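You operate a simulated robot arm through the tools that you are given. There is no shell and no other tool. Be economical: measure what you need, move in short steps, check, and stop when the job is done.

You are at the controls of a simulated robot arm. One attempt, no reset.

## Task
Serve two sweets in the pink dish and cover it with the dome.
Fine: rest the dome on the wide sideboard top meanwhile; stand the dish under the spout to fill it; it goes back in the middle of the round stand, nothing else under the dome; the other sweets stay in the dispenser. Set down upright: glass dome.

Only the result counts: the job must be done as asked and must still hold three seconds after the hand-in. Knocking over, shifting, dropping, spilling or breaking anything else fails it. Lids that push on must go on centred and level and be pressed home; caps that screw on are set level and turned clockwise until they are tight.

## Robot
A 7-joint arm with a two-finger parallel gripper, fixed in place. Base frame: the origin is at the foot of the arm, x ahead of it, y to its left, z up; the work surface is at about z = 704. Lengths are in mm, angles in degrees, forces in N, time in s.
With the tool pointing down near the work surface it reaches from about 280 to 680 mm from the base axis. Its first joint turns from -66.0 to 66.0 degrees. Payload 1.57 kg.
Tool frame: the origin (TCP) lies between the finger pads and is the grasp point; the fingertips stand 30 mm ahead of it; z points along the fingers, y is the line along which they close. Largest opening 110 mm; finger width 24, thickness 12; the body of the gripper, 48 by 112 mm, starts 78 mm behind the TCP.
Orientation is that of the tool frame in the base frame, as [roll, pitch, yaw] about the fixed x, y, z axes, in that order (R = Rz(yaw) Ry(pitch) Rx(roll)). With the fingers straight down and closing along the base's y, the tool's x points along the base's -x, its y along +y and its z along -z.

## Interface
- The arm moves only by the tool step_arm. Its argument "motion" is a list that holds one entry, the list of rows, each a list of 7 numbers: the finger opening in cm, from 0 to 11, then the shift along the tool's x, y, z in cm, then the turn, a rotation vector about the tool's x, y, z in degrees. In form: [[[hand, dx, dy, dz, wx, wy, wz], ...]]. A call has 1 to 8 rows; each row shifts and turns the commanded pose from where the row before left it, along the tool's axes as they then stand. Each row takes 0.2 s and may step no farther than 50 mm and 8.6 degrees from the row before; otherwise, or with a gripper value out of range, the whole call is refused. A pose out of reach is approached as far as the arm can. The call stops where the force on the tool passes 90 N (or 10 N more than at its start, if that is more) or the arm is blocked; 0.2 s more then pass. The fingers move at their own pace (about 108 mm/s each) and stop on an object; they squeeze with about 30 N. The grip force told is the motor's: it shows also when the fingers shut on nothing. Time passes only in rows, and 0.2 s behind the last, so rows that do not move let the fingers close. The reply holds the time, the measured pose of the TCP, the force on the tool along the base axes, the opening and the grip force, in the units named above and with some noise, with the torque about the TCP (base axes, N m) and any sound that the robot's microphone picked up, and new pictures: "views" is both (left out), scene, wrist or none.
- Cameras (640 x 400 px; columns grow to the right, rows downward): "scene" is fixed at [152.2, -389.3, 1387.2]; the picture's right is [0.86, -0.52, 0.00], its down [-0.37, -0.61, -0.70] and it looks along [0.36, 0.60, -0.71] (base axes); focal length 230 px, centre (320, 200). "wrist" rides on the gripper at [70, 16, -141] in the tool frame; the picture's right is [-0.23, 0.97, 0.00], its down [-0.86, -0.20, -0.48] and it looks along [-0.47, -0.11, 0.88] (tool axes); focal length 222 px, centre (320, 200). There is no depth. A picture from a camera that has moved, and an enlarged one, comes with that camera's place and axes in the base frame and with its lens.
- zoom(camera, box): a new picture of the part [left, top, right, bottom] of that camera's present view, enlarged. No time passes.
- sign_off(): hands the job in; it is judged then, once.

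Go step by step. Nothing tells you positions but the pictures and the camera data: compare them with the known pose of the tool, close in by small moves and look again before you grip or let go. The budget is 120 turns and 200 pictures, counting those below and the enlarged ones. Unless the task says otherwise, let go and move clear before handing in, and close with one line.

The tools are called by a JSON object that holds its "method" and its "body". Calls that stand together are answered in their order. step_arm: Moves the arm, as the interface text tells. Its arguments: {"type":"object","properties":{"motion":{"type":"array","items":{"type":"array","items":{"type":"array","items":{"type":"number"}}}},"views":{"type":"string","enum":["both","scene","wrist","none"]}},"required":["motion"]} The other tools are called the same way: zoom (camera, box) takes an enlarged picture of a part of a camera's view; sign_off () hands the job in.

At the start:

```text
time: 0.0
position: [352.9, 50.1, 1187.1]
tool_rot: [180.0, 0.0, -179.9]
ft_force: [0.5, 0.8, 0.3]
moment: [-0.02, 0.0, 0.0]
width: 109.8
finger_force: 0.0
```

scene: 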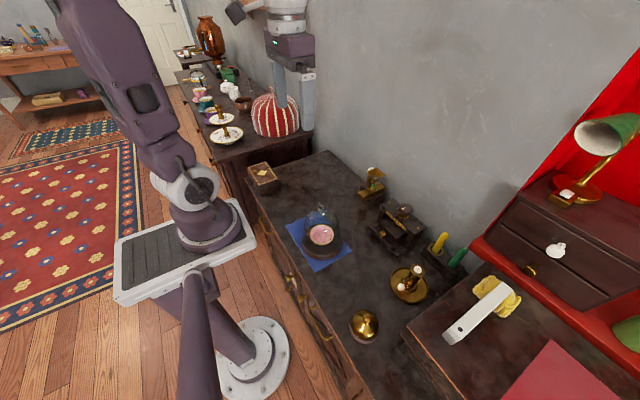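
wrist: 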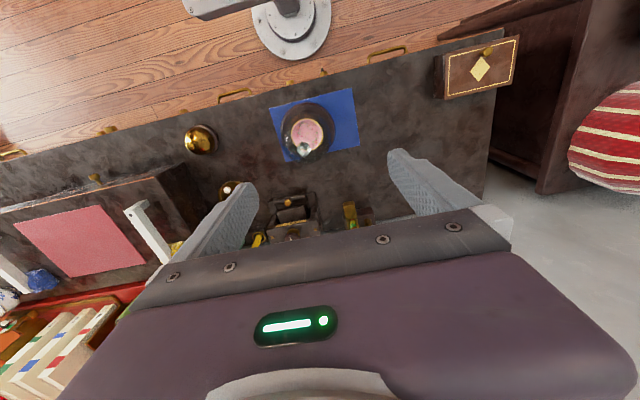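

I see a sideboard with a round stand with a glass dome over a pink dish on a blue cloth. I need to find the sweets dispenser and look more closely at everything.

{"method": "zoom", "body": {"camera": "scene", "box": [270, 180, 370, 280]}}

{"method": "zoom", "body": {"camera": "scene", "box": [340, 150, 480, 350]}}

{"method": "zoom", "body": {"camera": "wrist", "box": [170, 60, 430, 270]}}

```text
4.00 times, centred on (320, 230) of scene
camera zoom: at [152.2, -389.3, 1387.2], right [0.86, -0.52, 0.0], down [-0.37, -0.61, -0.7], along [0.36, 0.6, -0.71], focal length 921 px, centre (320, 80)
```

zoom: 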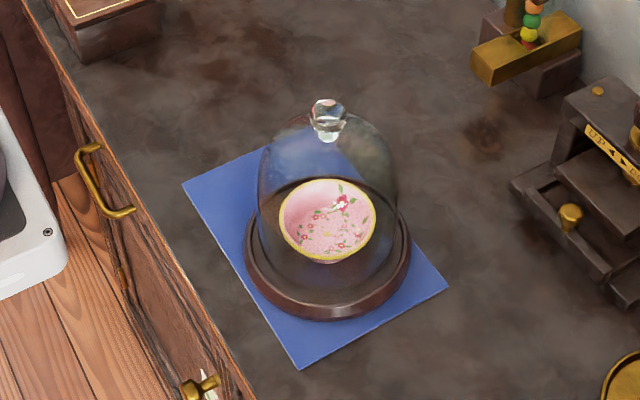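

```text
2.00 times, centred on (410, 250) of scene
camera zoom: at [152.2, -389.3, 1387.2], right [0.86, -0.52, 0.0], down [-0.37, -0.61, -0.7], along [0.36, 0.6, -0.71], focal length 460 px, centre (140, 100)
```

zoom: 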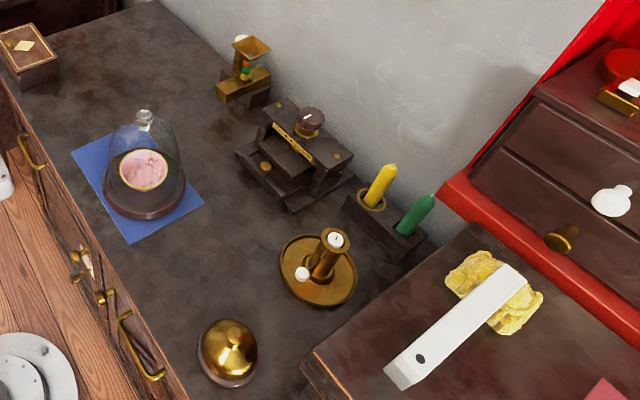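

```text
1.90 times, centred on (300, 165) of wrist
camera zoom: at [283.5, 67.4, 1328.9], right [0.23, 0.97, 0.0], down [0.86, -0.2, 0.48], along [0.47, -0.11, -0.88], focal length 423 px, centre (358, 267)
```

zoom: 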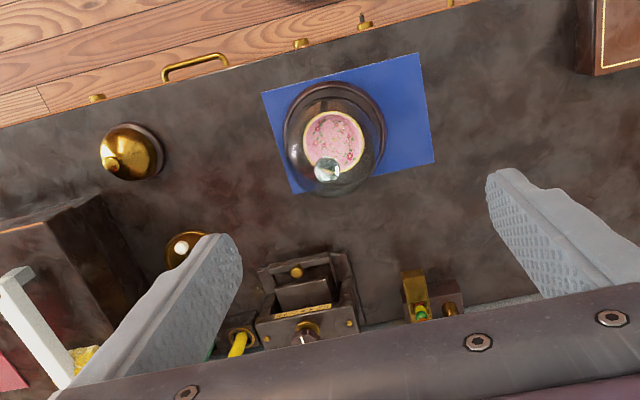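

The dome, stand and dish are on the blue cloth, and the dispenser seems to be the brass one by the wall. I look closer at both mechanisms.

{"method": "zoom", "body": {"camera": "scene", "box": [350, 160, 398, 206]}}

{"method": "zoom", "body": {"camera": "scene", "box": [360, 190, 440, 260]}}

{"method": "zoom", "body": {"camera": "wrist", "box": [240, 180, 400, 260]}}

```text
8.70 times, centred on (374, 183) of scene
camera zoom: at [152.2, -389.3, 1387.2], right [0.86, -0.52, 0.0], down [-0.37, -0.61, -0.7], along [0.36, 0.6, -0.71], focal length 2002 px, centre (-150, 348)
```

zoom: 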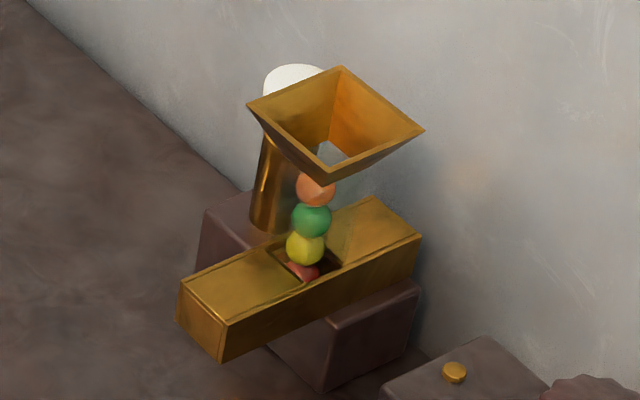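

```text
5.71 times, centred on (400, 225) of scene
camera zoom: at [152.2, -389.3, 1387.2], right [0.86, -0.52, 0.0], down [-0.37, -0.61, -0.7], along [0.36, 0.6, -0.71], focal length 1316 px, centre (-137, 57)
```

zoom: 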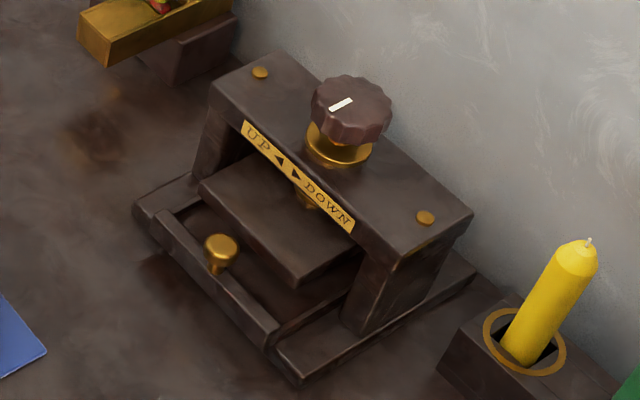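

```text
4.00 times, centred on (320, 220) of wrist
camera zoom: at [283.5, 67.4, 1328.9], right [0.23, 0.97, 0.0], down [0.86, -0.2, 0.48], along [0.47, -0.11, -0.88], focal length 888 px, centre (320, 120)
```

zoom: 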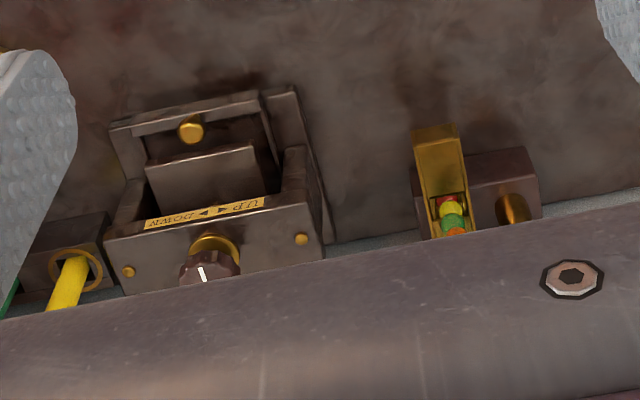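

Estimates so far: the stand and dome centre is at about (398, 4), with the dome's knob at z≈880. The dispenser is near the wall, with its spout end at about (608, 70, 770). I fly over to look at the dispenser.

{"method": "step_arm", "body": {"motion": [[[11, -2.9, 0.43, 3.3, 0, 0, 0], [11, -2.9, 0.43, 3.3, 0, 0, 0], [11, -2.9, 0.43, 3.3, 0, 0, 0], [11, -2.9, 0.43, 3.3, 0, 0, 0], [11, -2.9, 0.43, 3.3, 0, 0, 0], [11, -2.9, 0.43, 3.3, 0, 0, 0]]]}}

```text
time: 1.4
position: [526.5, 75.2, 987.7]
tool_rot: [180.0, 0.0, -180.0]
ft_force: [0.3, -0.2, 0.6]
moment: [-0.01, -0.01, -0.01]
width: 110.1
finger_force: 0.1
camera wrist: at [456.8, 93.4, 1130.2], right [0.23, 0.97, 0.0], down [0.85, -0.2, 0.48], along [0.47, -0.11, -0.88], focal length 222 px, centre (320, 200)
```

scene: 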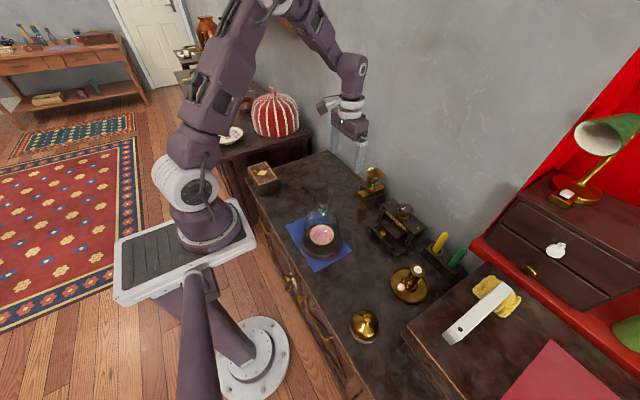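
wrist: 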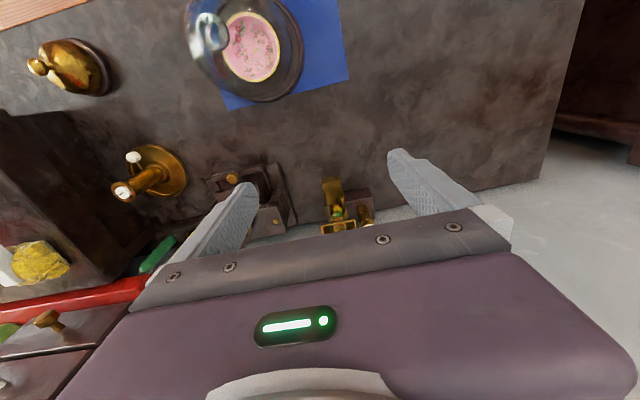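

{"method": "zoom", "body": {"camera": "wrist", "box": [290, 160, 400, 240]}}

{"method": "zoom", "body": {"camera": "wrist", "box": [180, 0, 300, 110]}}

```text
5.00 times, centred on (345, 200) of wrist
camera zoom: at [456.8, 93.4, 1130.2], right [0.23, 0.97, 0.0], down [0.85, -0.2, 0.48], along [0.47, -0.11, -0.88], focal length 1111 px, centre (195, 200)
```

zoom: 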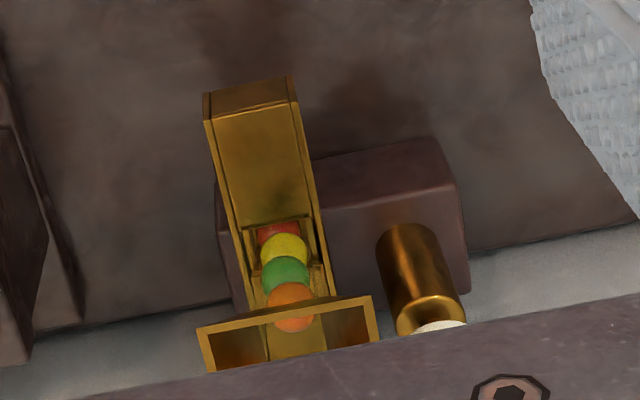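

```text
3.64 times, centred on (240, 55) of wrist
camera zoom: at [456.8, 93.4, 1130.2], right [0.23, 0.97, 0.0], down [0.85, -0.2, 0.48], along [0.47, -0.11, -0.88], focal length 808 px, centre (611, 727)
```

zoom: 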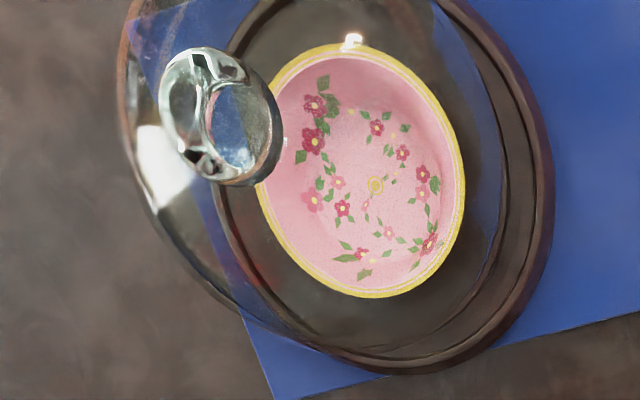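

The dispenser has a brass channel with its front end at about (616, 76) and underside at z≈750, a stack of sweets, and a brass post with a white cap that looks like a push plunger. I tilt the wrist camera for a closer look before touching it.

{"method": "step_arm", "body": {"motion": [[[11, -3.4, 1.0, 2.9, 0, 0, 0], [11, 0, 0.5, 2.9, 0, 0, 0], [11, 0, 0, 0, 0, -8.5, 0], [11, 0, 0, 0, 0, -8.5, 0], [11, 0, 0, 0, 0, -8.5, 0]]], "views": "wrist"}}

```text
time: 2.6
position: [561.0, 91.0, 930.2]
tool_rot: [-180.0, 25.6, 179.9]
ft_force: [0.3, 0.8, -0.6]
moment: [0.0, 0.0, 0.04]
width: 109.9
finger_force: 0.0
camera wrist: at [437.3, 107.7, 1028.6], right [0.21, 0.97, 0.1], down [0.56, -0.2, 0.8], along [0.8, -0.11, -0.59], focal length 222 px, centre (320, 200)
```

wrist: 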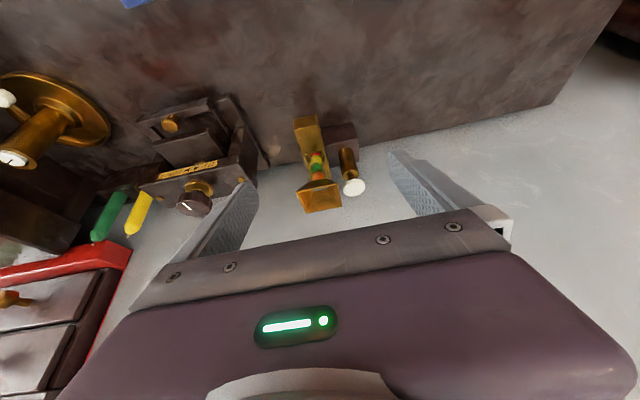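

{"method": "zoom", "body": {"camera": "wrist", "box": [280, 105, 390, 220]}}

```text
3.48 times, centred on (335, 162) of wrist
camera zoom: at [437.3, 107.7, 1028.6], right [0.21, 0.97, 0.1], down [0.56, -0.2, 0.8], along [0.8, -0.11, -0.59], focal length 773 px, centre (268, 330)
```

zoom: 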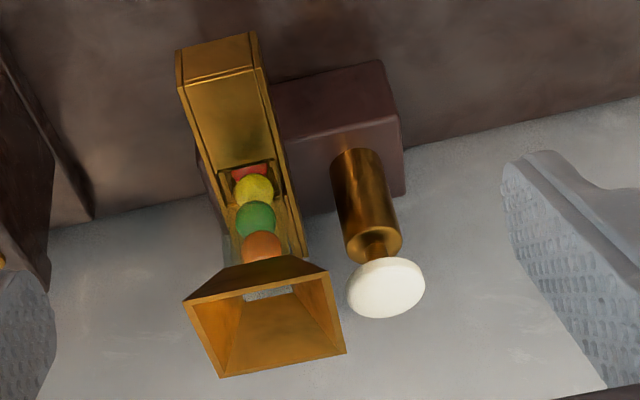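

The white cap is a push-button plunger with its top at about (694, 123, 832), and there are four sweets in the stack. The dome comes first, so I straighten up and hover above its knob.

{"method": "step_arm", "body": {"motion": [[[11, 0, 0, 0, 0, 8.5, 0], [11, 0, 0, 0, 0, 8.5, 0], [11, 0, 0, 0, 0, 8.5, 0], [11, 4.05, -2.15, -1, 0, 0, 0], [11, 4.05, -2.15, -1, 0, 0, 0], [11, 4.05, -2.15, -1, 0, 0, 0], [11, 4.05, -2.15, -1, 0, 0, 0]]]}}

```text
time: 4.2
position: [398.6, 5.6, 970.4]
tool_rot: [-179.9, 0.1, 180.0]
ft_force: [-0.2, -0.2, 0.2]
moment: [-0.01, -0.02, 0.01]
width: 109.9
finger_force: 0.1
camera wrist: at [329.8, 21.7, 1112.8], right [0.23, 0.97, 0.0], down [0.86, -0.2, 0.48], along [0.47, -0.11, -0.88], focal length 222 px, centre (320, 200)
```

scene: 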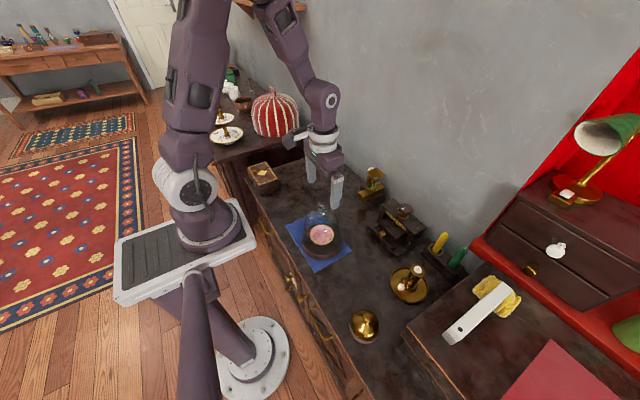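
wrist: 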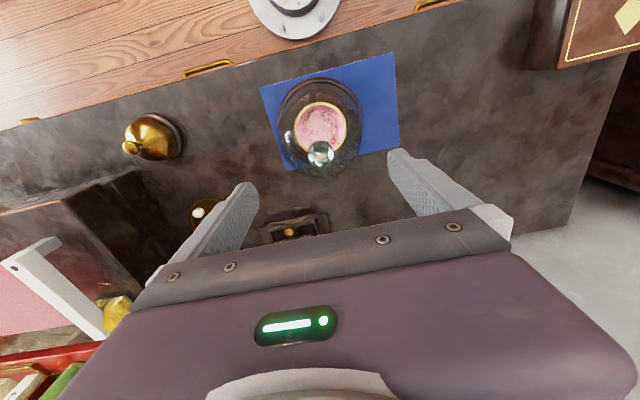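

{"method": "zoom", "body": {"camera": "wrist", "box": [250, 50, 400, 190]}}

{"method": "zoom", "body": {"camera": "scene", "box": [280, 190, 360, 270]}}

```text
2.86 times, centred on (325, 120) of wrist
camera zoom: at [329.8, 21.7, 1112.8], right [0.23, 0.97, 0.0], down [0.86, -0.2, 0.48], along [0.47, -0.11, -0.88], focal length 635 px, centre (306, 429)
```

zoom: 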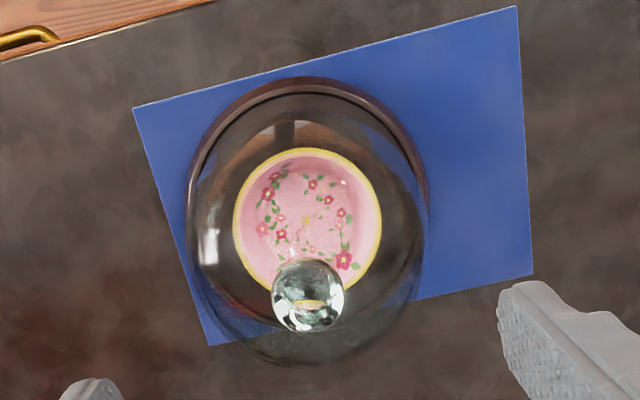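

```text
5.00 times, centred on (320, 230) of scene
camera zoom: at [152.2, -389.3, 1387.2], right [0.86, -0.52, 0.0], down [-0.37, -0.61, -0.7], along [0.36, 0.6, -0.71], focal length 1151 px, centre (320, 50)
```

zoom: 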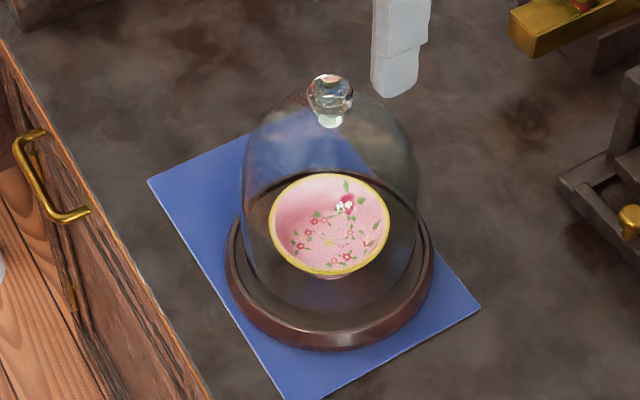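

The knob is at about (398, 6.5), spanning z≈851 to 893. I lower to TCP z≈887 with the fingers still wide, then bring them close to the knob and look.

{"method": "step_arm", "body": {"motion": [[[11, 0.05, 0.1, 3.0, 0, 0, 0], [7, 0, 0, 3.0, 0, 0, 0], [5, 0, 0, 2.3, 0, 0, 0], [4.2, 0, 0, 0, 0, 0, 0]]]}}

```text
time: 5.2
position: [399.0, 7.4, 886.6]
tool_rot: [180.0, 0.1, 180.0]
ft_force: [0.6, -0.2, 0.5]
moment: [0.02, 0.03, 0.0]
width: 42.0
finger_force: 0.1
camera wrist: at [329.5, 24.0, 1029.4], right [0.23, 0.97, 0.0], down [0.85, -0.2, 0.48], along [0.47, -0.11, -0.88], focal length 222 px, centre (320, 200)
```

scene: 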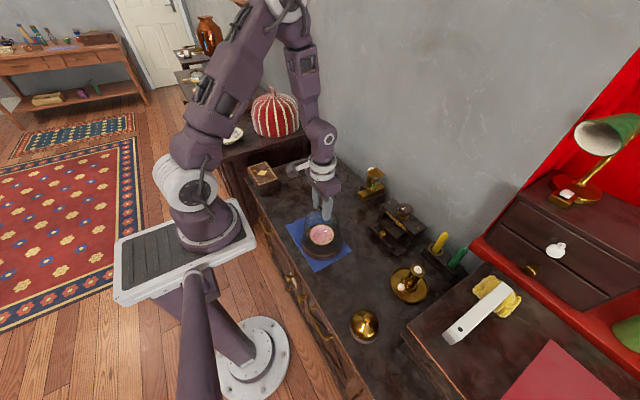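
wrist: 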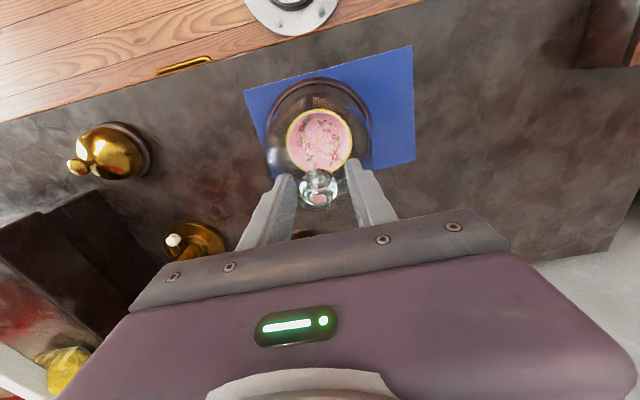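

{"method": "zoom", "body": {"camera": "scene", "box": [290, 185, 360, 255]}}

{"method": "zoom", "body": {"camera": "wrist", "box": [260, 140, 380, 240]}}

```text
5.71 times, centred on (325, 220) of scene
camera zoom: at [152.2, -389.3, 1387.2], right [0.86, -0.52, 0.0], down [-0.37, -0.61, -0.7], along [0.36, 0.6, -0.71], focal length 1316 px, centre (291, 86)
```

zoom: 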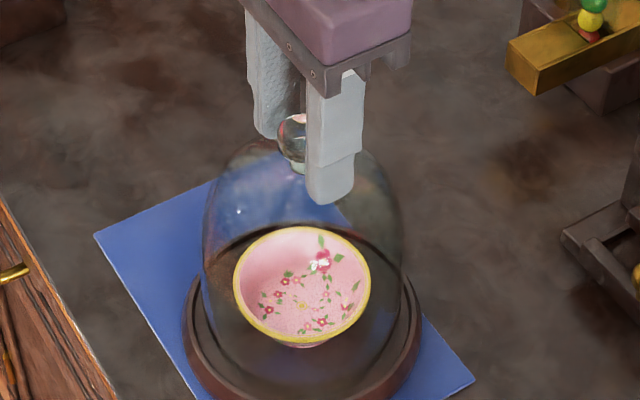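

```text
4.00 times, centred on (320, 190) of wrist
camera zoom: at [329.5, 24.0, 1029.4], right [0.23, 0.97, 0.0], down [0.85, -0.2, 0.48], along [0.47, -0.11, -0.88], focal length 888 px, centre (320, 240)
```

zoom: 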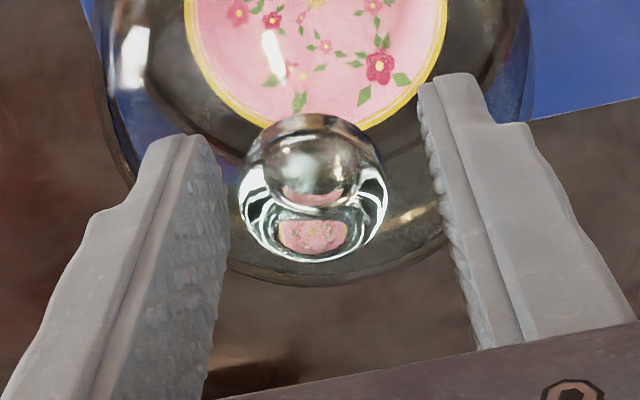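

The knob sits centred between the fingers to within 1 mm. I close gently.

{"method": "step_arm", "body": {"motion": [[[3.4, 0, -0.05, 0, 0, 0, 0], [3.0, 0, 0, 0, 0, 0, 0], [2.8, 0, 0, 0, 0, 0, 0], [2.6, 0, 0, 0, 0, 0, 0], [2.2, 0, 0, 0, 0, 0, 0], [1.5, 0, 0, 0, 0, 0, 0], [0.5, 0, 0, 0, 0, 0, 0]]]}}

```text
time: 6.8
position: [400.2, 5.3, 887.6]
tool_rot: [-179.9, 0.0, 180.0]
ft_force: [-0.2, -1.9, 0.7]
moment: [-0.04, 0.01, 0.01]
width: 27.2
finger_force: 30.3
camera wrist: at [329.5, 23.0, 1029.8], right [0.23, 0.97, 0.0], down [0.86, -0.2, 0.48], along [0.47, -0.11, -0.88], focal length 222 px, centre (320, 200)
```

scene: 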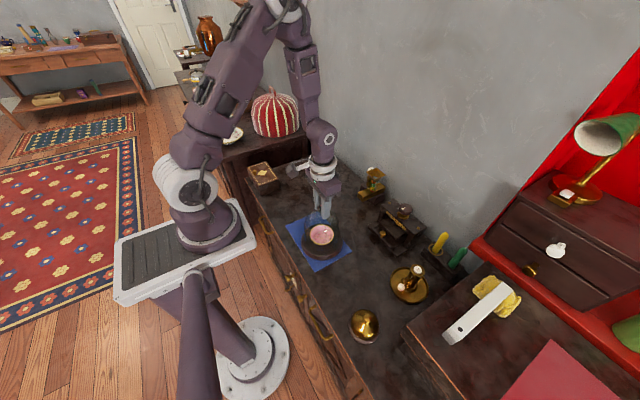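
wrist: 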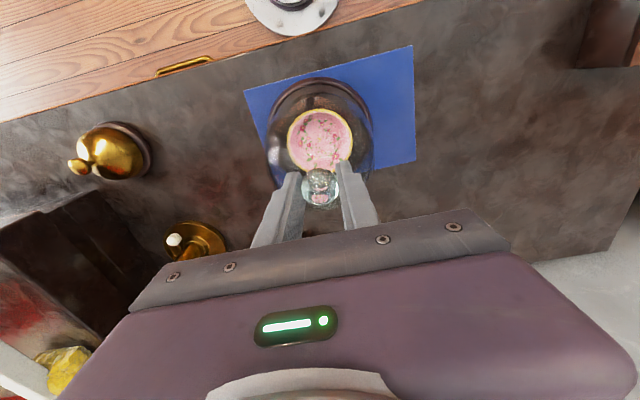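

The knob is gripped at 27.2 mm. I lift slowly, straight up.

{"method": "step_arm", "body": {"motion": [[[0.5, 0, 0, -0.5, 0, 0, 0], [0.5, 0, 0, -1, 0, 0, 0], [0.5, 0, 0, -2, 0, 0, 0], [0.5, 0, 0, -2, 0, 0, 0], [0.5, 0, 0, 0, 0, 0, 0]]]}}

{"method": "zoom", "body": {"camera": "scene", "box": [280, 180, 360, 260]}}

```text
time: 8.0
position: [398.8, 5.3, 943.8]
tool_rot: [180.0, 0.0, 180.0]
ft_force: [0.7, 0.5, -2.6]
moment: [0.01, 0.02, 0.0]
width: 27.3
finger_force: 29.8
camera wrist: at [329.5, 22.4, 1085.7], right [0.23, 0.97, 0.0], down [0.86, -0.2, 0.48], along [0.47, -0.11, -0.88], focal length 222 px, centre (320, 200)
```

scene: 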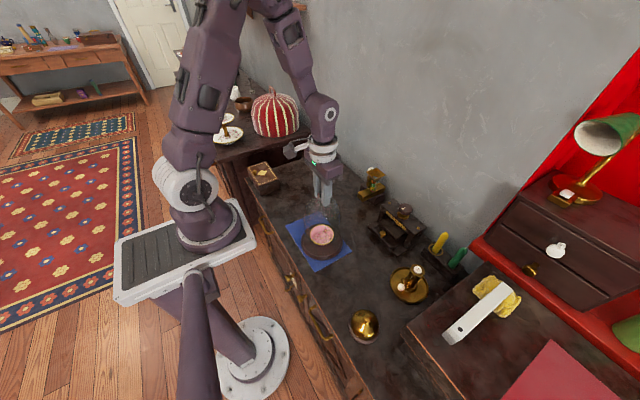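
wrist: 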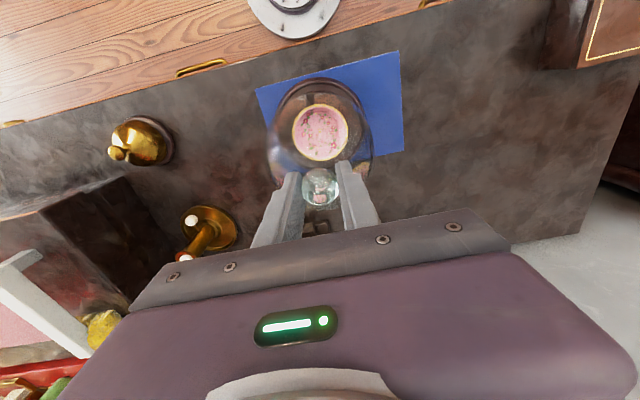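

```text
5.00 times, centred on (320, 220) of scene
camera zoom: at [152.2, -389.3, 1387.2], right [0.86, -0.52, 0.0], down [-0.37, -0.61, -0.7], along [0.36, 0.6, -0.71], focal length 1151 px, centre (320, 100)
```

zoom: 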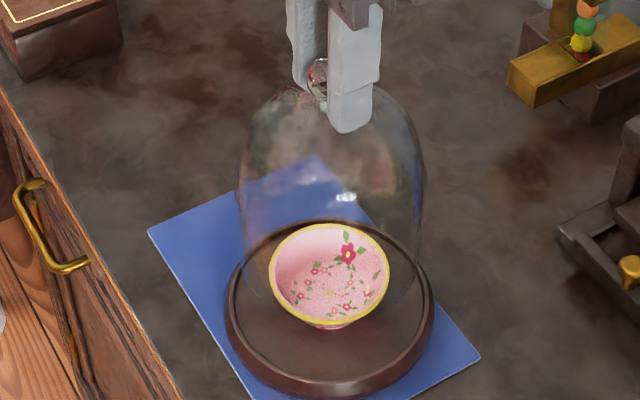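

The dome came off cleanly and weighs about 0.3 kg. I raise it more and carry it to free sideboard space at about (440, 191).

{"method": "step_arm", "body": {"motion": [[[0.5, 0, 0, -2, 0, 0, 0], [0.5, 0, 0, -2, 0, 0, 0], [0.5, -0.8, 3.7, 0, 0, 0, 0], [0.5, -0.8, 3.7, 0, 0, 0, 0], [0.5, -0.8, 3.7, 0, 0, 0, 0], [0.5, -0.8, 3.7, 0, 0, 0, 0], [0.5, -0.8, 3.7, 0, 0, 0, 0], [0.5, 0, 0, 0, 0, 0, 0]]]}}

{"method": "zoom", "body": {"camera": "scene", "box": [260, 150, 360, 250]}}

{"method": "zoom", "body": {"camera": "wrist", "box": [0, 60, 180, 200]}}

```text
time: 9.8
position: [437.8, 190.2, 982.7]
tool_rot: [-179.9, 0.0, 180.0]
ft_force: [1.0, 0.2, -2.6]
moment: [0.03, 0.0, -0.02]
width: 27.2
finger_force: 29.6
camera wrist: at [368.6, 207.4, 1124.7], right [0.23, 0.97, 0.0], down [0.86, -0.2, 0.48], along [0.47, -0.11, -0.88], focal length 222 px, centre (320, 200)
```

scene: 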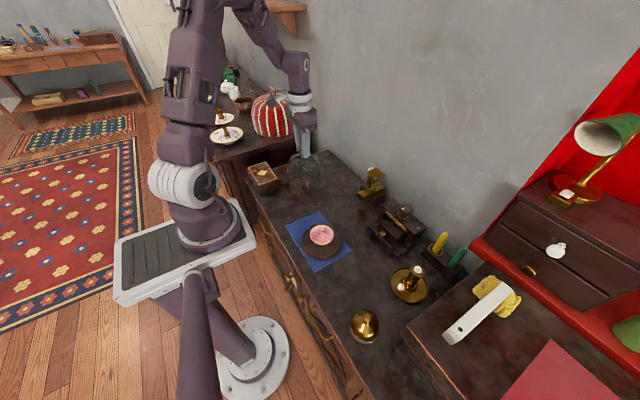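
wrist: 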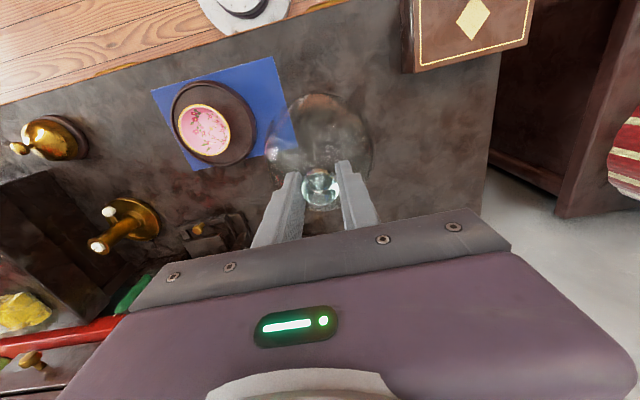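

```text
4.00 times, centred on (310, 200) of scene
camera zoom: at [152.3, -389.3, 1387.2], right [0.86, -0.52, 0.0], down [-0.37, -0.61, -0.7], along [0.36, 0.6, -0.71], focal length 921 px, centre (360, 200)
```

zoom: 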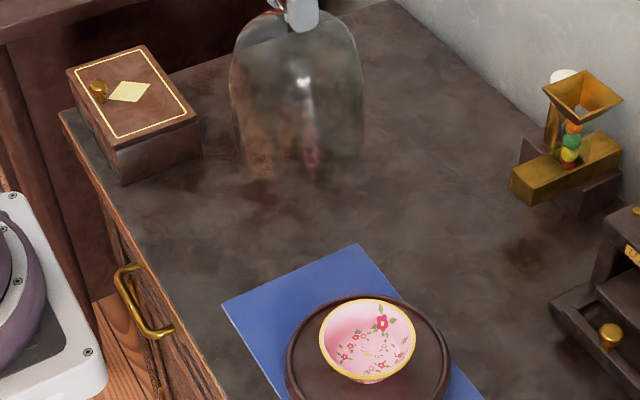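

```text
2.86 times, centred on (90, 130) of wrist
camera zoom: at [368.6, 207.4, 1124.7], right [0.23, 0.97, 0.0], down [0.86, -0.2, 0.48], along [0.47, -0.11, -0.88], focal length 635 px, centre (977, 400)
```

zoom: 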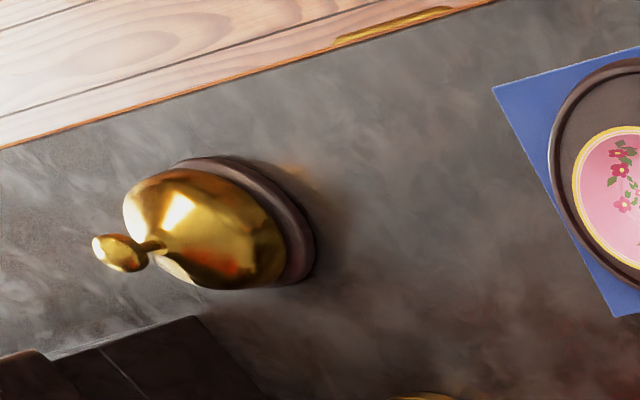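

The spot is clear, but I shift about 35 mm further in +y to stay off the cloth's corner, then lower.

{"method": "step_arm", "body": {"motion": [[[0.5, 0, 3.5, 0, 0, 0, 0], [0.5, 0, 0, 3, 0, 0, 0], [0.5, 0, 0, 3, 0, 0, 0], [0.5, 0, 0, 2.5, 0, 0, 0], [0.5, 0, 0, 1, 0, 0, 0], [0.5, 0, 0, 0, 0, 0, 0]]]}}

{"method": "zoom", "body": {"camera": "scene", "box": [260, 140, 350, 230]}}

{"method": "zoom", "body": {"camera": "wrist", "box": [240, 60, 400, 210]}}

```text
time: 11.2
position: [438.2, 226.4, 888.2]
tool_rot: [180.0, 0.0, 180.0]
ft_force: [-0.1, -0.7, -2.6]
moment: [-0.01, 0.03, -0.02]
width: 27.2
finger_force: 30.0
camera wrist: at [369.0, 242.4, 1029.0], right [0.23, 0.97, 0.0], down [0.86, -0.2, 0.48], along [0.47, -0.11, -0.88], focal length 222 px, centre (320, 200)
```

scene: 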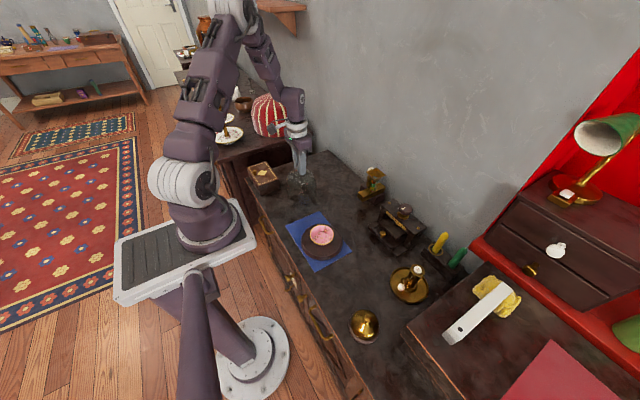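
wrist: 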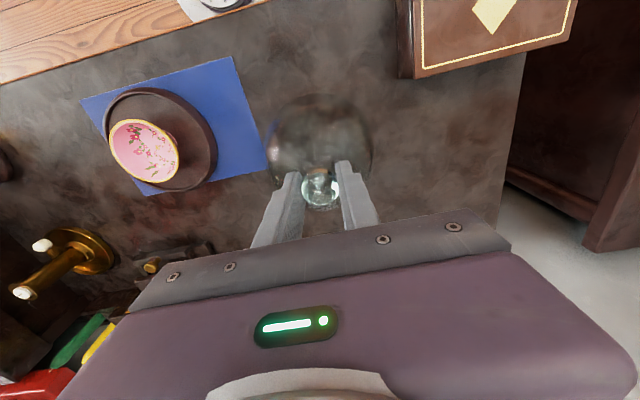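

```text
4.44 times, centred on (305, 185) of scene
camera zoom: at [152.2, -389.3, 1387.2], right [0.86, -0.52, 0.0], down [-0.37, -0.61, -0.7], along [0.36, 0.6, -0.71], focal length 1023 px, centre (387, 267)
```

zoom: 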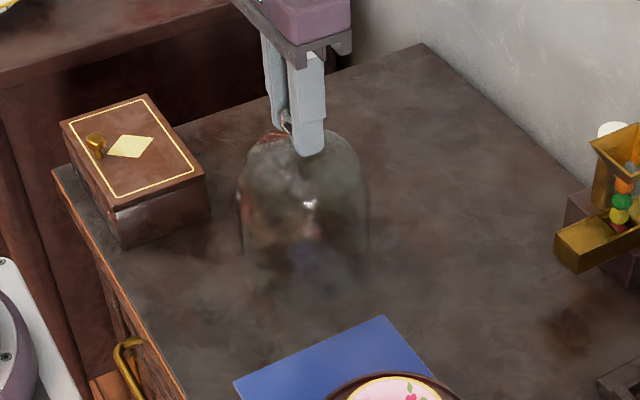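

```text
2.67 times, centred on (320, 135) of wrist
camera zoom: at [369.0, 242.4, 1029.0], right [0.23, 0.97, 0.0], down [0.86, -0.2, 0.48], along [0.47, -0.11, -0.88], focal length 592 px, centre (320, 373)
```

zoom: 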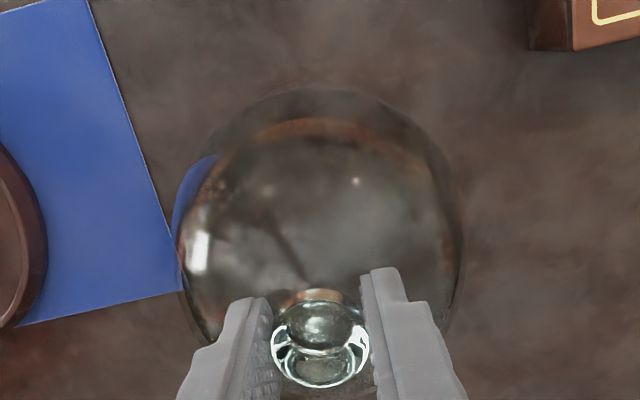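

The rim has about 35 mm of clearance to the cloth. I lower in small steps until contact.

{"method": "step_arm", "body": {"motion": [[[0.5, 0, 0, 0.4, 0, 0, 0], [0.5, 0, 0, 0.4, 0, 0, 0], [0.5, 0, 0, 0, 0, 0, 0]]], "views": "none"}}

{"method": "step_arm", "body": {"motion": [[[0.5, 0, 0, 0.3, 0, 0, 0], [0.5, 0, 0, 0, 0, 0, 0]]], "views": "none"}}

{"method": "step_arm", "body": {"motion": [[[0.5, 0, 0, 0.2, 0, 0, 0], [0.5, 0, 0, 0, 0, 0, 0]]], "views": "none"}}

```text
time: 12.0
position: [439.4, 225.3, 879.6]
tool_rot: [-180.0, 0.0, 180.0]
ft_force: [0.5, 0.3, -3.1]
moment: [0.0, 0.01, 0.03]
width: 27.4
finger_force: 29.7
```

```text
time: 12.6
position: [439.9, 226.2, 877.2]
tool_rot: [179.9, -0.1, 179.9]
ft_force: [-0.6, 0.3, -3.2]
moment: [-0.01, -0.04, -0.01]
width: 27.3
finger_force: 30.0
```

```text
time: 13.2
position: [440.2, 224.8, 875.9]
tool_rot: [180.0, 0.0, -180.0]
ft_force: [0.1, -0.2, -3.2]
moment: [0.0, 0.0, 0.01]
width: 27.0
finger_force: 30.2
```

{"method": "step_arm", "body": {"motion": [[[0.5, 0, 0, 0.3, 0, 0, 0], [0.5, 0, 0, 0, 0, 0, 0]]], "views": "scene"}}

{"method": "zoom", "body": {"camera": "scene", "box": [275, 160, 335, 210]}}

```text
time: 13.8
position: [440.6, 226.0, 872.9]
tool_rot: [180.0, 0.1, -180.0]
ft_force: [0.8, 0.7, -2.2]
moment: [0.02, -0.03, 0.01]
width: 27.4
finger_force: 30.0
```

scene: 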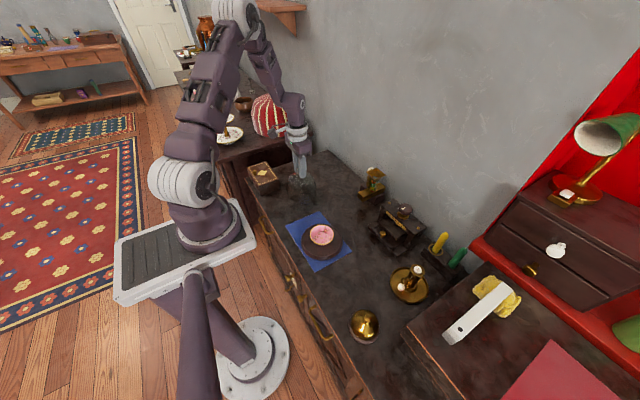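

```text
8.00 times, centred on (305, 185) of scene
camera zoom: at [152.2, -389.3, 1387.2], right [0.86, -0.52, 0.0], down [-0.37, -0.61, -0.7], along [0.36, 0.6, -0.71], focal length 1842 px, centre (440, 320)
```

zoom: 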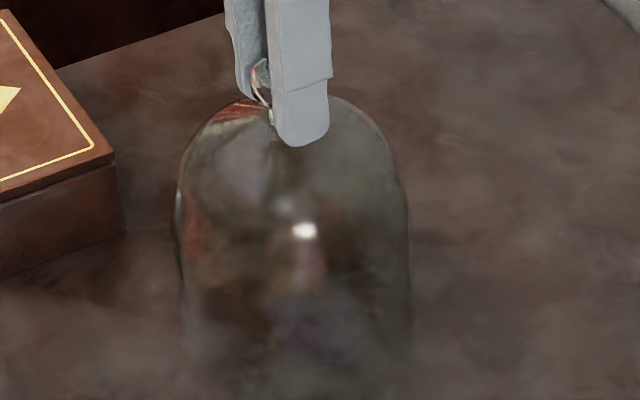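

Still hanging freely, so I continue down in 2 mm steps.

{"method": "step_arm", "body": {"motion": [[[0.5, 0, 0, 0.2, 0, 0, 0], [0.5, 0, 0, 0, 0, 0, 0]]], "views": "none"}}

{"method": "step_arm", "body": {"motion": [[[0.5, 0, 0, 0.2, 0, 0, 0], [0.5, 0, 0, 0, 0, 0, 0]]], "views": "none"}}

```text
time: 14.4
position: [438.6, 225.4, 871.3]
tool_rot: [179.9, 0.0, -179.9]
ft_force: [-0.7, 0.0, -3.5]
moment: [-0.03, -0.02, -0.02]
width: 27.6
finger_force: 30.3
```

```text
time: 15.0
position: [439.1, 225.5, 868.4]
tool_rot: [-180.0, 0.0, 180.0]
ft_force: [0.3, 0.0, -3.0]
moment: [0.02, -0.03, 0.01]
width: 27.2
finger_force: 30.3
```

{"method": "step_arm", "body": {"motion": [[[0.5, 0, 0, 0.2, 0, 0, 0], [0.5, 0, 0, 0, 0, 0, 0]]], "views": "none"}}

{"method": "step_arm", "body": {"motion": [[[0.5, 0, 0, 0.2, 0, 0, 0], [0.5, 0, 0, 0, 0, 0, 0]]], "views": "none"}}

```text
time: 15.6
position: [439.3, 225.9, 866.2]
tool_rot: [-180.0, 0.0, -180.0]
ft_force: [-4.1, -0.7, 18.2]
moment: [-0.01, 0.05, 0.06]
width: 27.4
finger_force: 30.2
```

```text
time: 16.2
position: [439.2, 225.7, 866.0]
tool_rot: [179.9, 0.2, 180.0]
ft_force: [-8.1, -5.2, 60.8]
moment: [-0.22, 0.45, -0.04]
width: 27.2
finger_force: 29.8
```

Contact came at TCP z≈866.5, so the dome's seat on the stand is about 20.5 mm above the table. I relieve the force, release and rise.

{"method": "step_arm", "body": {"motion": [[[0.5, 0, 0, -0.2, 0, 0, 0], [0.5, 0, 0, 0, 0, 0, 0], [2.9, 0, 0, 0, 0, 0, 0], [4.5, 0, 0, 0, 0, 0, 0], [4.5, 0, 0, 0, 0, 0, 0]]], "views": "none"}}

{"method": "step_arm", "body": {"motion": [[[5, 0, 0, -2, 0, 0, 0], [6, 0, 0, -4, 0, 0, 0], [11, 0, 0, -4, 0, 0, 0]]]}}

{"method": "zoom", "body": {"camera": "wrist", "box": [240, 60, 400, 210]}}

```text
time: 17.4
position: [439.6, 226.1, 866.7]
tool_rot: [180.0, 0.0, -179.9]
ft_force: [-0.6, -0.7, -0.9]
moment: [0.04, -0.03, 0.04]
width: 45.2
finger_force: 0.0
```

```text
time: 18.2
position: [438.4, 225.0, 966.7]
tool_rot: [180.0, 0.0, 180.0]
ft_force: [0.0, -0.7, 0.7]
moment: [0.03, -0.03, 0.02]
width: 109.8
finger_force: 0.1
camera wrist: at [368.7, 243.1, 1109.2], right [0.23, 0.97, 0.0], down [0.86, -0.2, 0.48], along [0.47, -0.11, -0.88], focal length 222 px, centre (320, 200)
```

scene: 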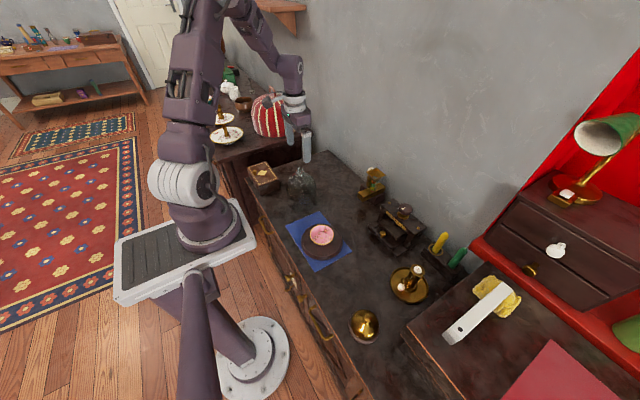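
wrist: 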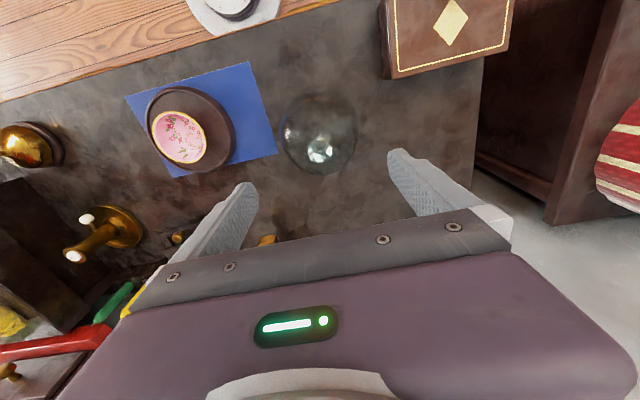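

```text
2.67 times, centred on (320, 135) of wrist
camera zoom: at [368.7, 243.1, 1109.2], right [0.23, 0.97, 0.0], down [0.86, -0.2, 0.48], along [0.47, -0.11, -0.88], focal length 592 px, centre (320, 373)
```

zoom: 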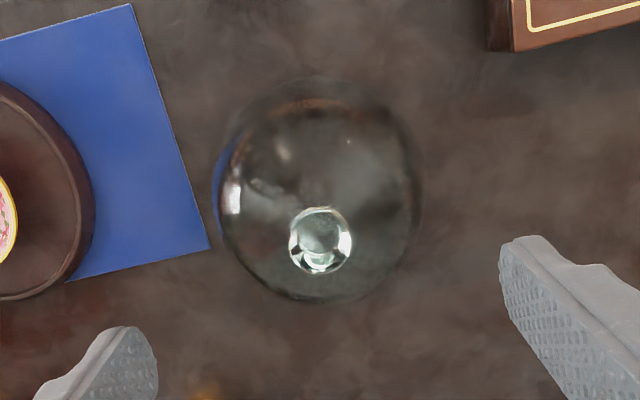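

The dome stands upright on the sideboard. Next I hover over the dish to see it without glass.

{"method": "step_arm", "body": {"motion": [[[11, 0.8, -4.4, 0, 0, 0, 0], [11, 0.8, -4.4, 0, 0, 0, 0], [11, 0.8, -4.4, 0, 0, 0, 0], [11, 0.8, -4.4, 0, 0, 0, 0], [11, 0.8, -4.4, 0, 0, 0, 0], [11, 0, 0, 4, 0, 0, 0], [11, 0, 0, 4, 0, 0, 0], [11, 0, 0, 3.6, 0, 0, 0]]]}}

{"method": "zoom", "body": {"camera": "wrist", "box": [220, 80, 420, 220]}}

{"method": "zoom", "body": {"camera": "scene", "box": [280, 190, 360, 270]}}

```text
time: 20.0
position: [397.9, 4.8, 850.8]
tool_rot: [-179.9, 0.0, 180.0]
ft_force: [0.5, 0.1, 0.5]
moment: [-0.05, -0.02, 0.0]
width: 110.0
finger_force: 0.1
camera wrist: at [328.9, 22.2, 992.6], right [0.23, 0.97, 0.0], down [0.86, -0.2, 0.48], along [0.47, -0.11, -0.88], focal length 222 px, centre (320, 200)
```

scene: 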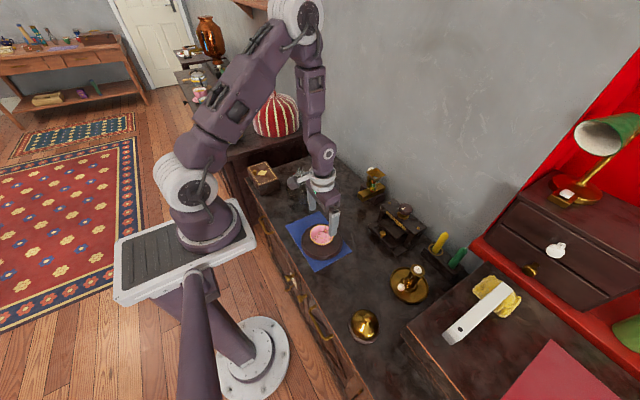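
wrist: 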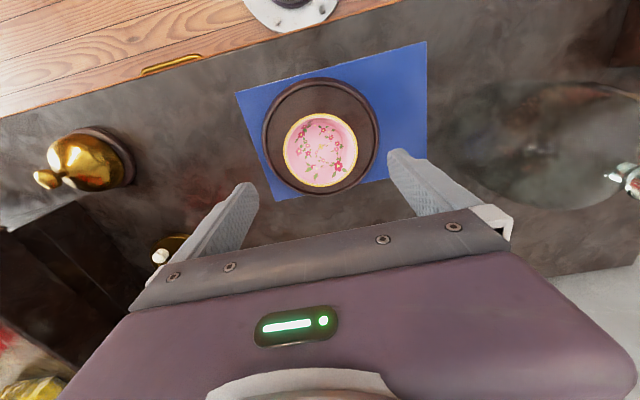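

```text
2.86 times, centred on (320, 150) of wrist
camera zoom: at [328.9, 22.2, 992.6], right [0.23, 0.97, 0.0], down [0.86, -0.2, 0.48], along [0.47, -0.11, -0.88], focal length 635 px, centre (320, 343)
```

zoom: 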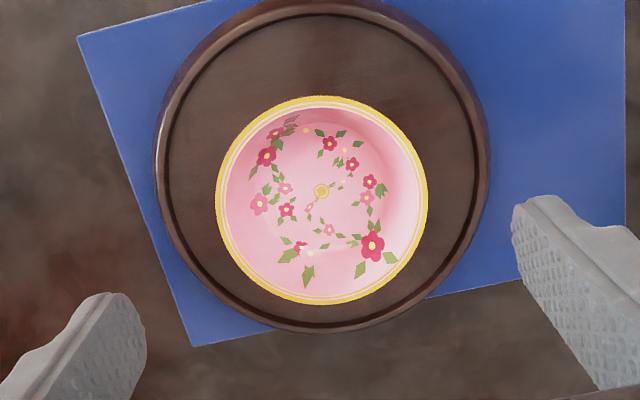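

```text
5.00 times, centred on (320, 230) of scene
camera zoom: at [152.2, -389.4, 1387.2], right [0.86, -0.52, 0.0], down [-0.37, -0.61, -0.7], along [0.36, 0.6, -0.71], focal length 1151 px, centre (320, 50)
```

zoom: 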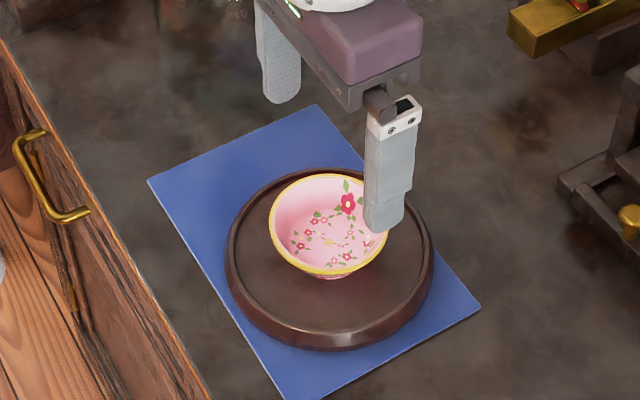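

The dish centre is at about (398.5, 6.4), with rim z≈746 and rim diameter ≈85 mm. Before moving it, I check the spout end to see where sweets leave.

{"method": "zoom", "body": {"camera": "scene", "box": [358, 170, 388, 196]}}

```text
15.38 times, centred on (373, 183) of scene
camera zoom: at [152.2, -389.4, 1387.2], right [0.86, -0.52, 0.0], down [-0.37, -0.61, -0.7], along [0.36, 0.6, -0.71], focal length 3543 px, centre (-495, 462)
```

zoom: 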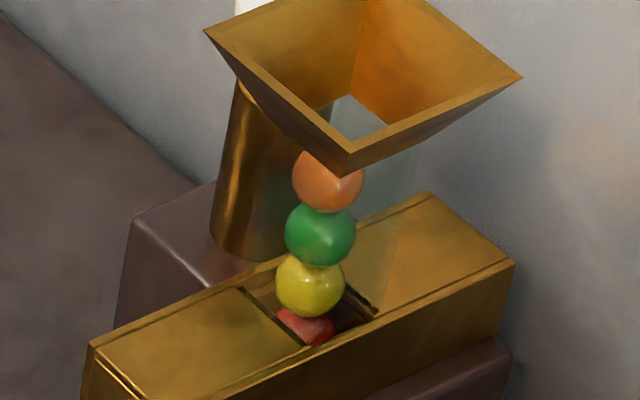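

I can't tell whether the front end is open, so I'll take a lower, tilted wrist view of the spout.

{"method": "step_arm", "body": {"motion": [[[11, -3.4, 2.47, 0, 0, 0, 0], [11, -3.4, 2.47, 0, 0, 0, 0], [11, -3.4, 2.47, 0, 0, 0, 0], [11, 0, 0, 0, 0, -8.5, 0], [11, 0, 0, 0, 0, -8.5, 0], [11, 0, 0, 0, 0, -8.5, 0], [11, 0, 0, 0, 0, -8.5, 0], [11, 0, 0, 0, 0, -8.5, 0]]], "views": "wrist"}}

{"method": "zoom", "body": {"camera": "wrist", "box": [290, 130, 370, 200]}}

```text
time: 21.8
position: [500.7, 79.6, 850.2]
tool_rot: [-180.0, 42.6, -179.9]
ft_force: [0.7, -0.4, 0.4]
moment: [-0.01, 0.02, 0.01]
width: 109.9
finger_force: 0.1
camera wrist: at [353.5, 96.6, 907.5], right [0.17, 0.97, 0.15], down [0.31, -0.2, 0.93], along [0.94, -0.11, -0.33], focal length 222 px, centre (320, 200)
```

wrist: 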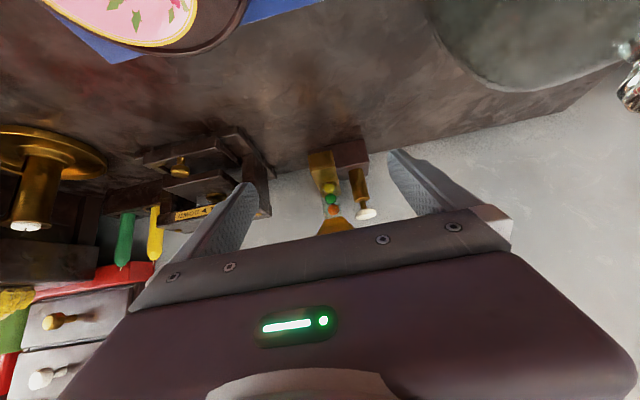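

```text
5.71 times, centred on (330, 165) of wrist
camera zoom: at [353.5, 96.6, 907.5], right [0.17, 0.97, 0.15], down [0.31, -0.2, 0.93], along [0.94, -0.11, -0.33], focal length 1269 px, centre (263, 400)
```

zoom: 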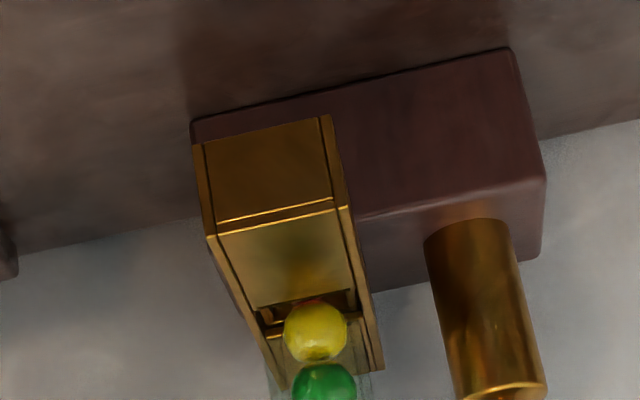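

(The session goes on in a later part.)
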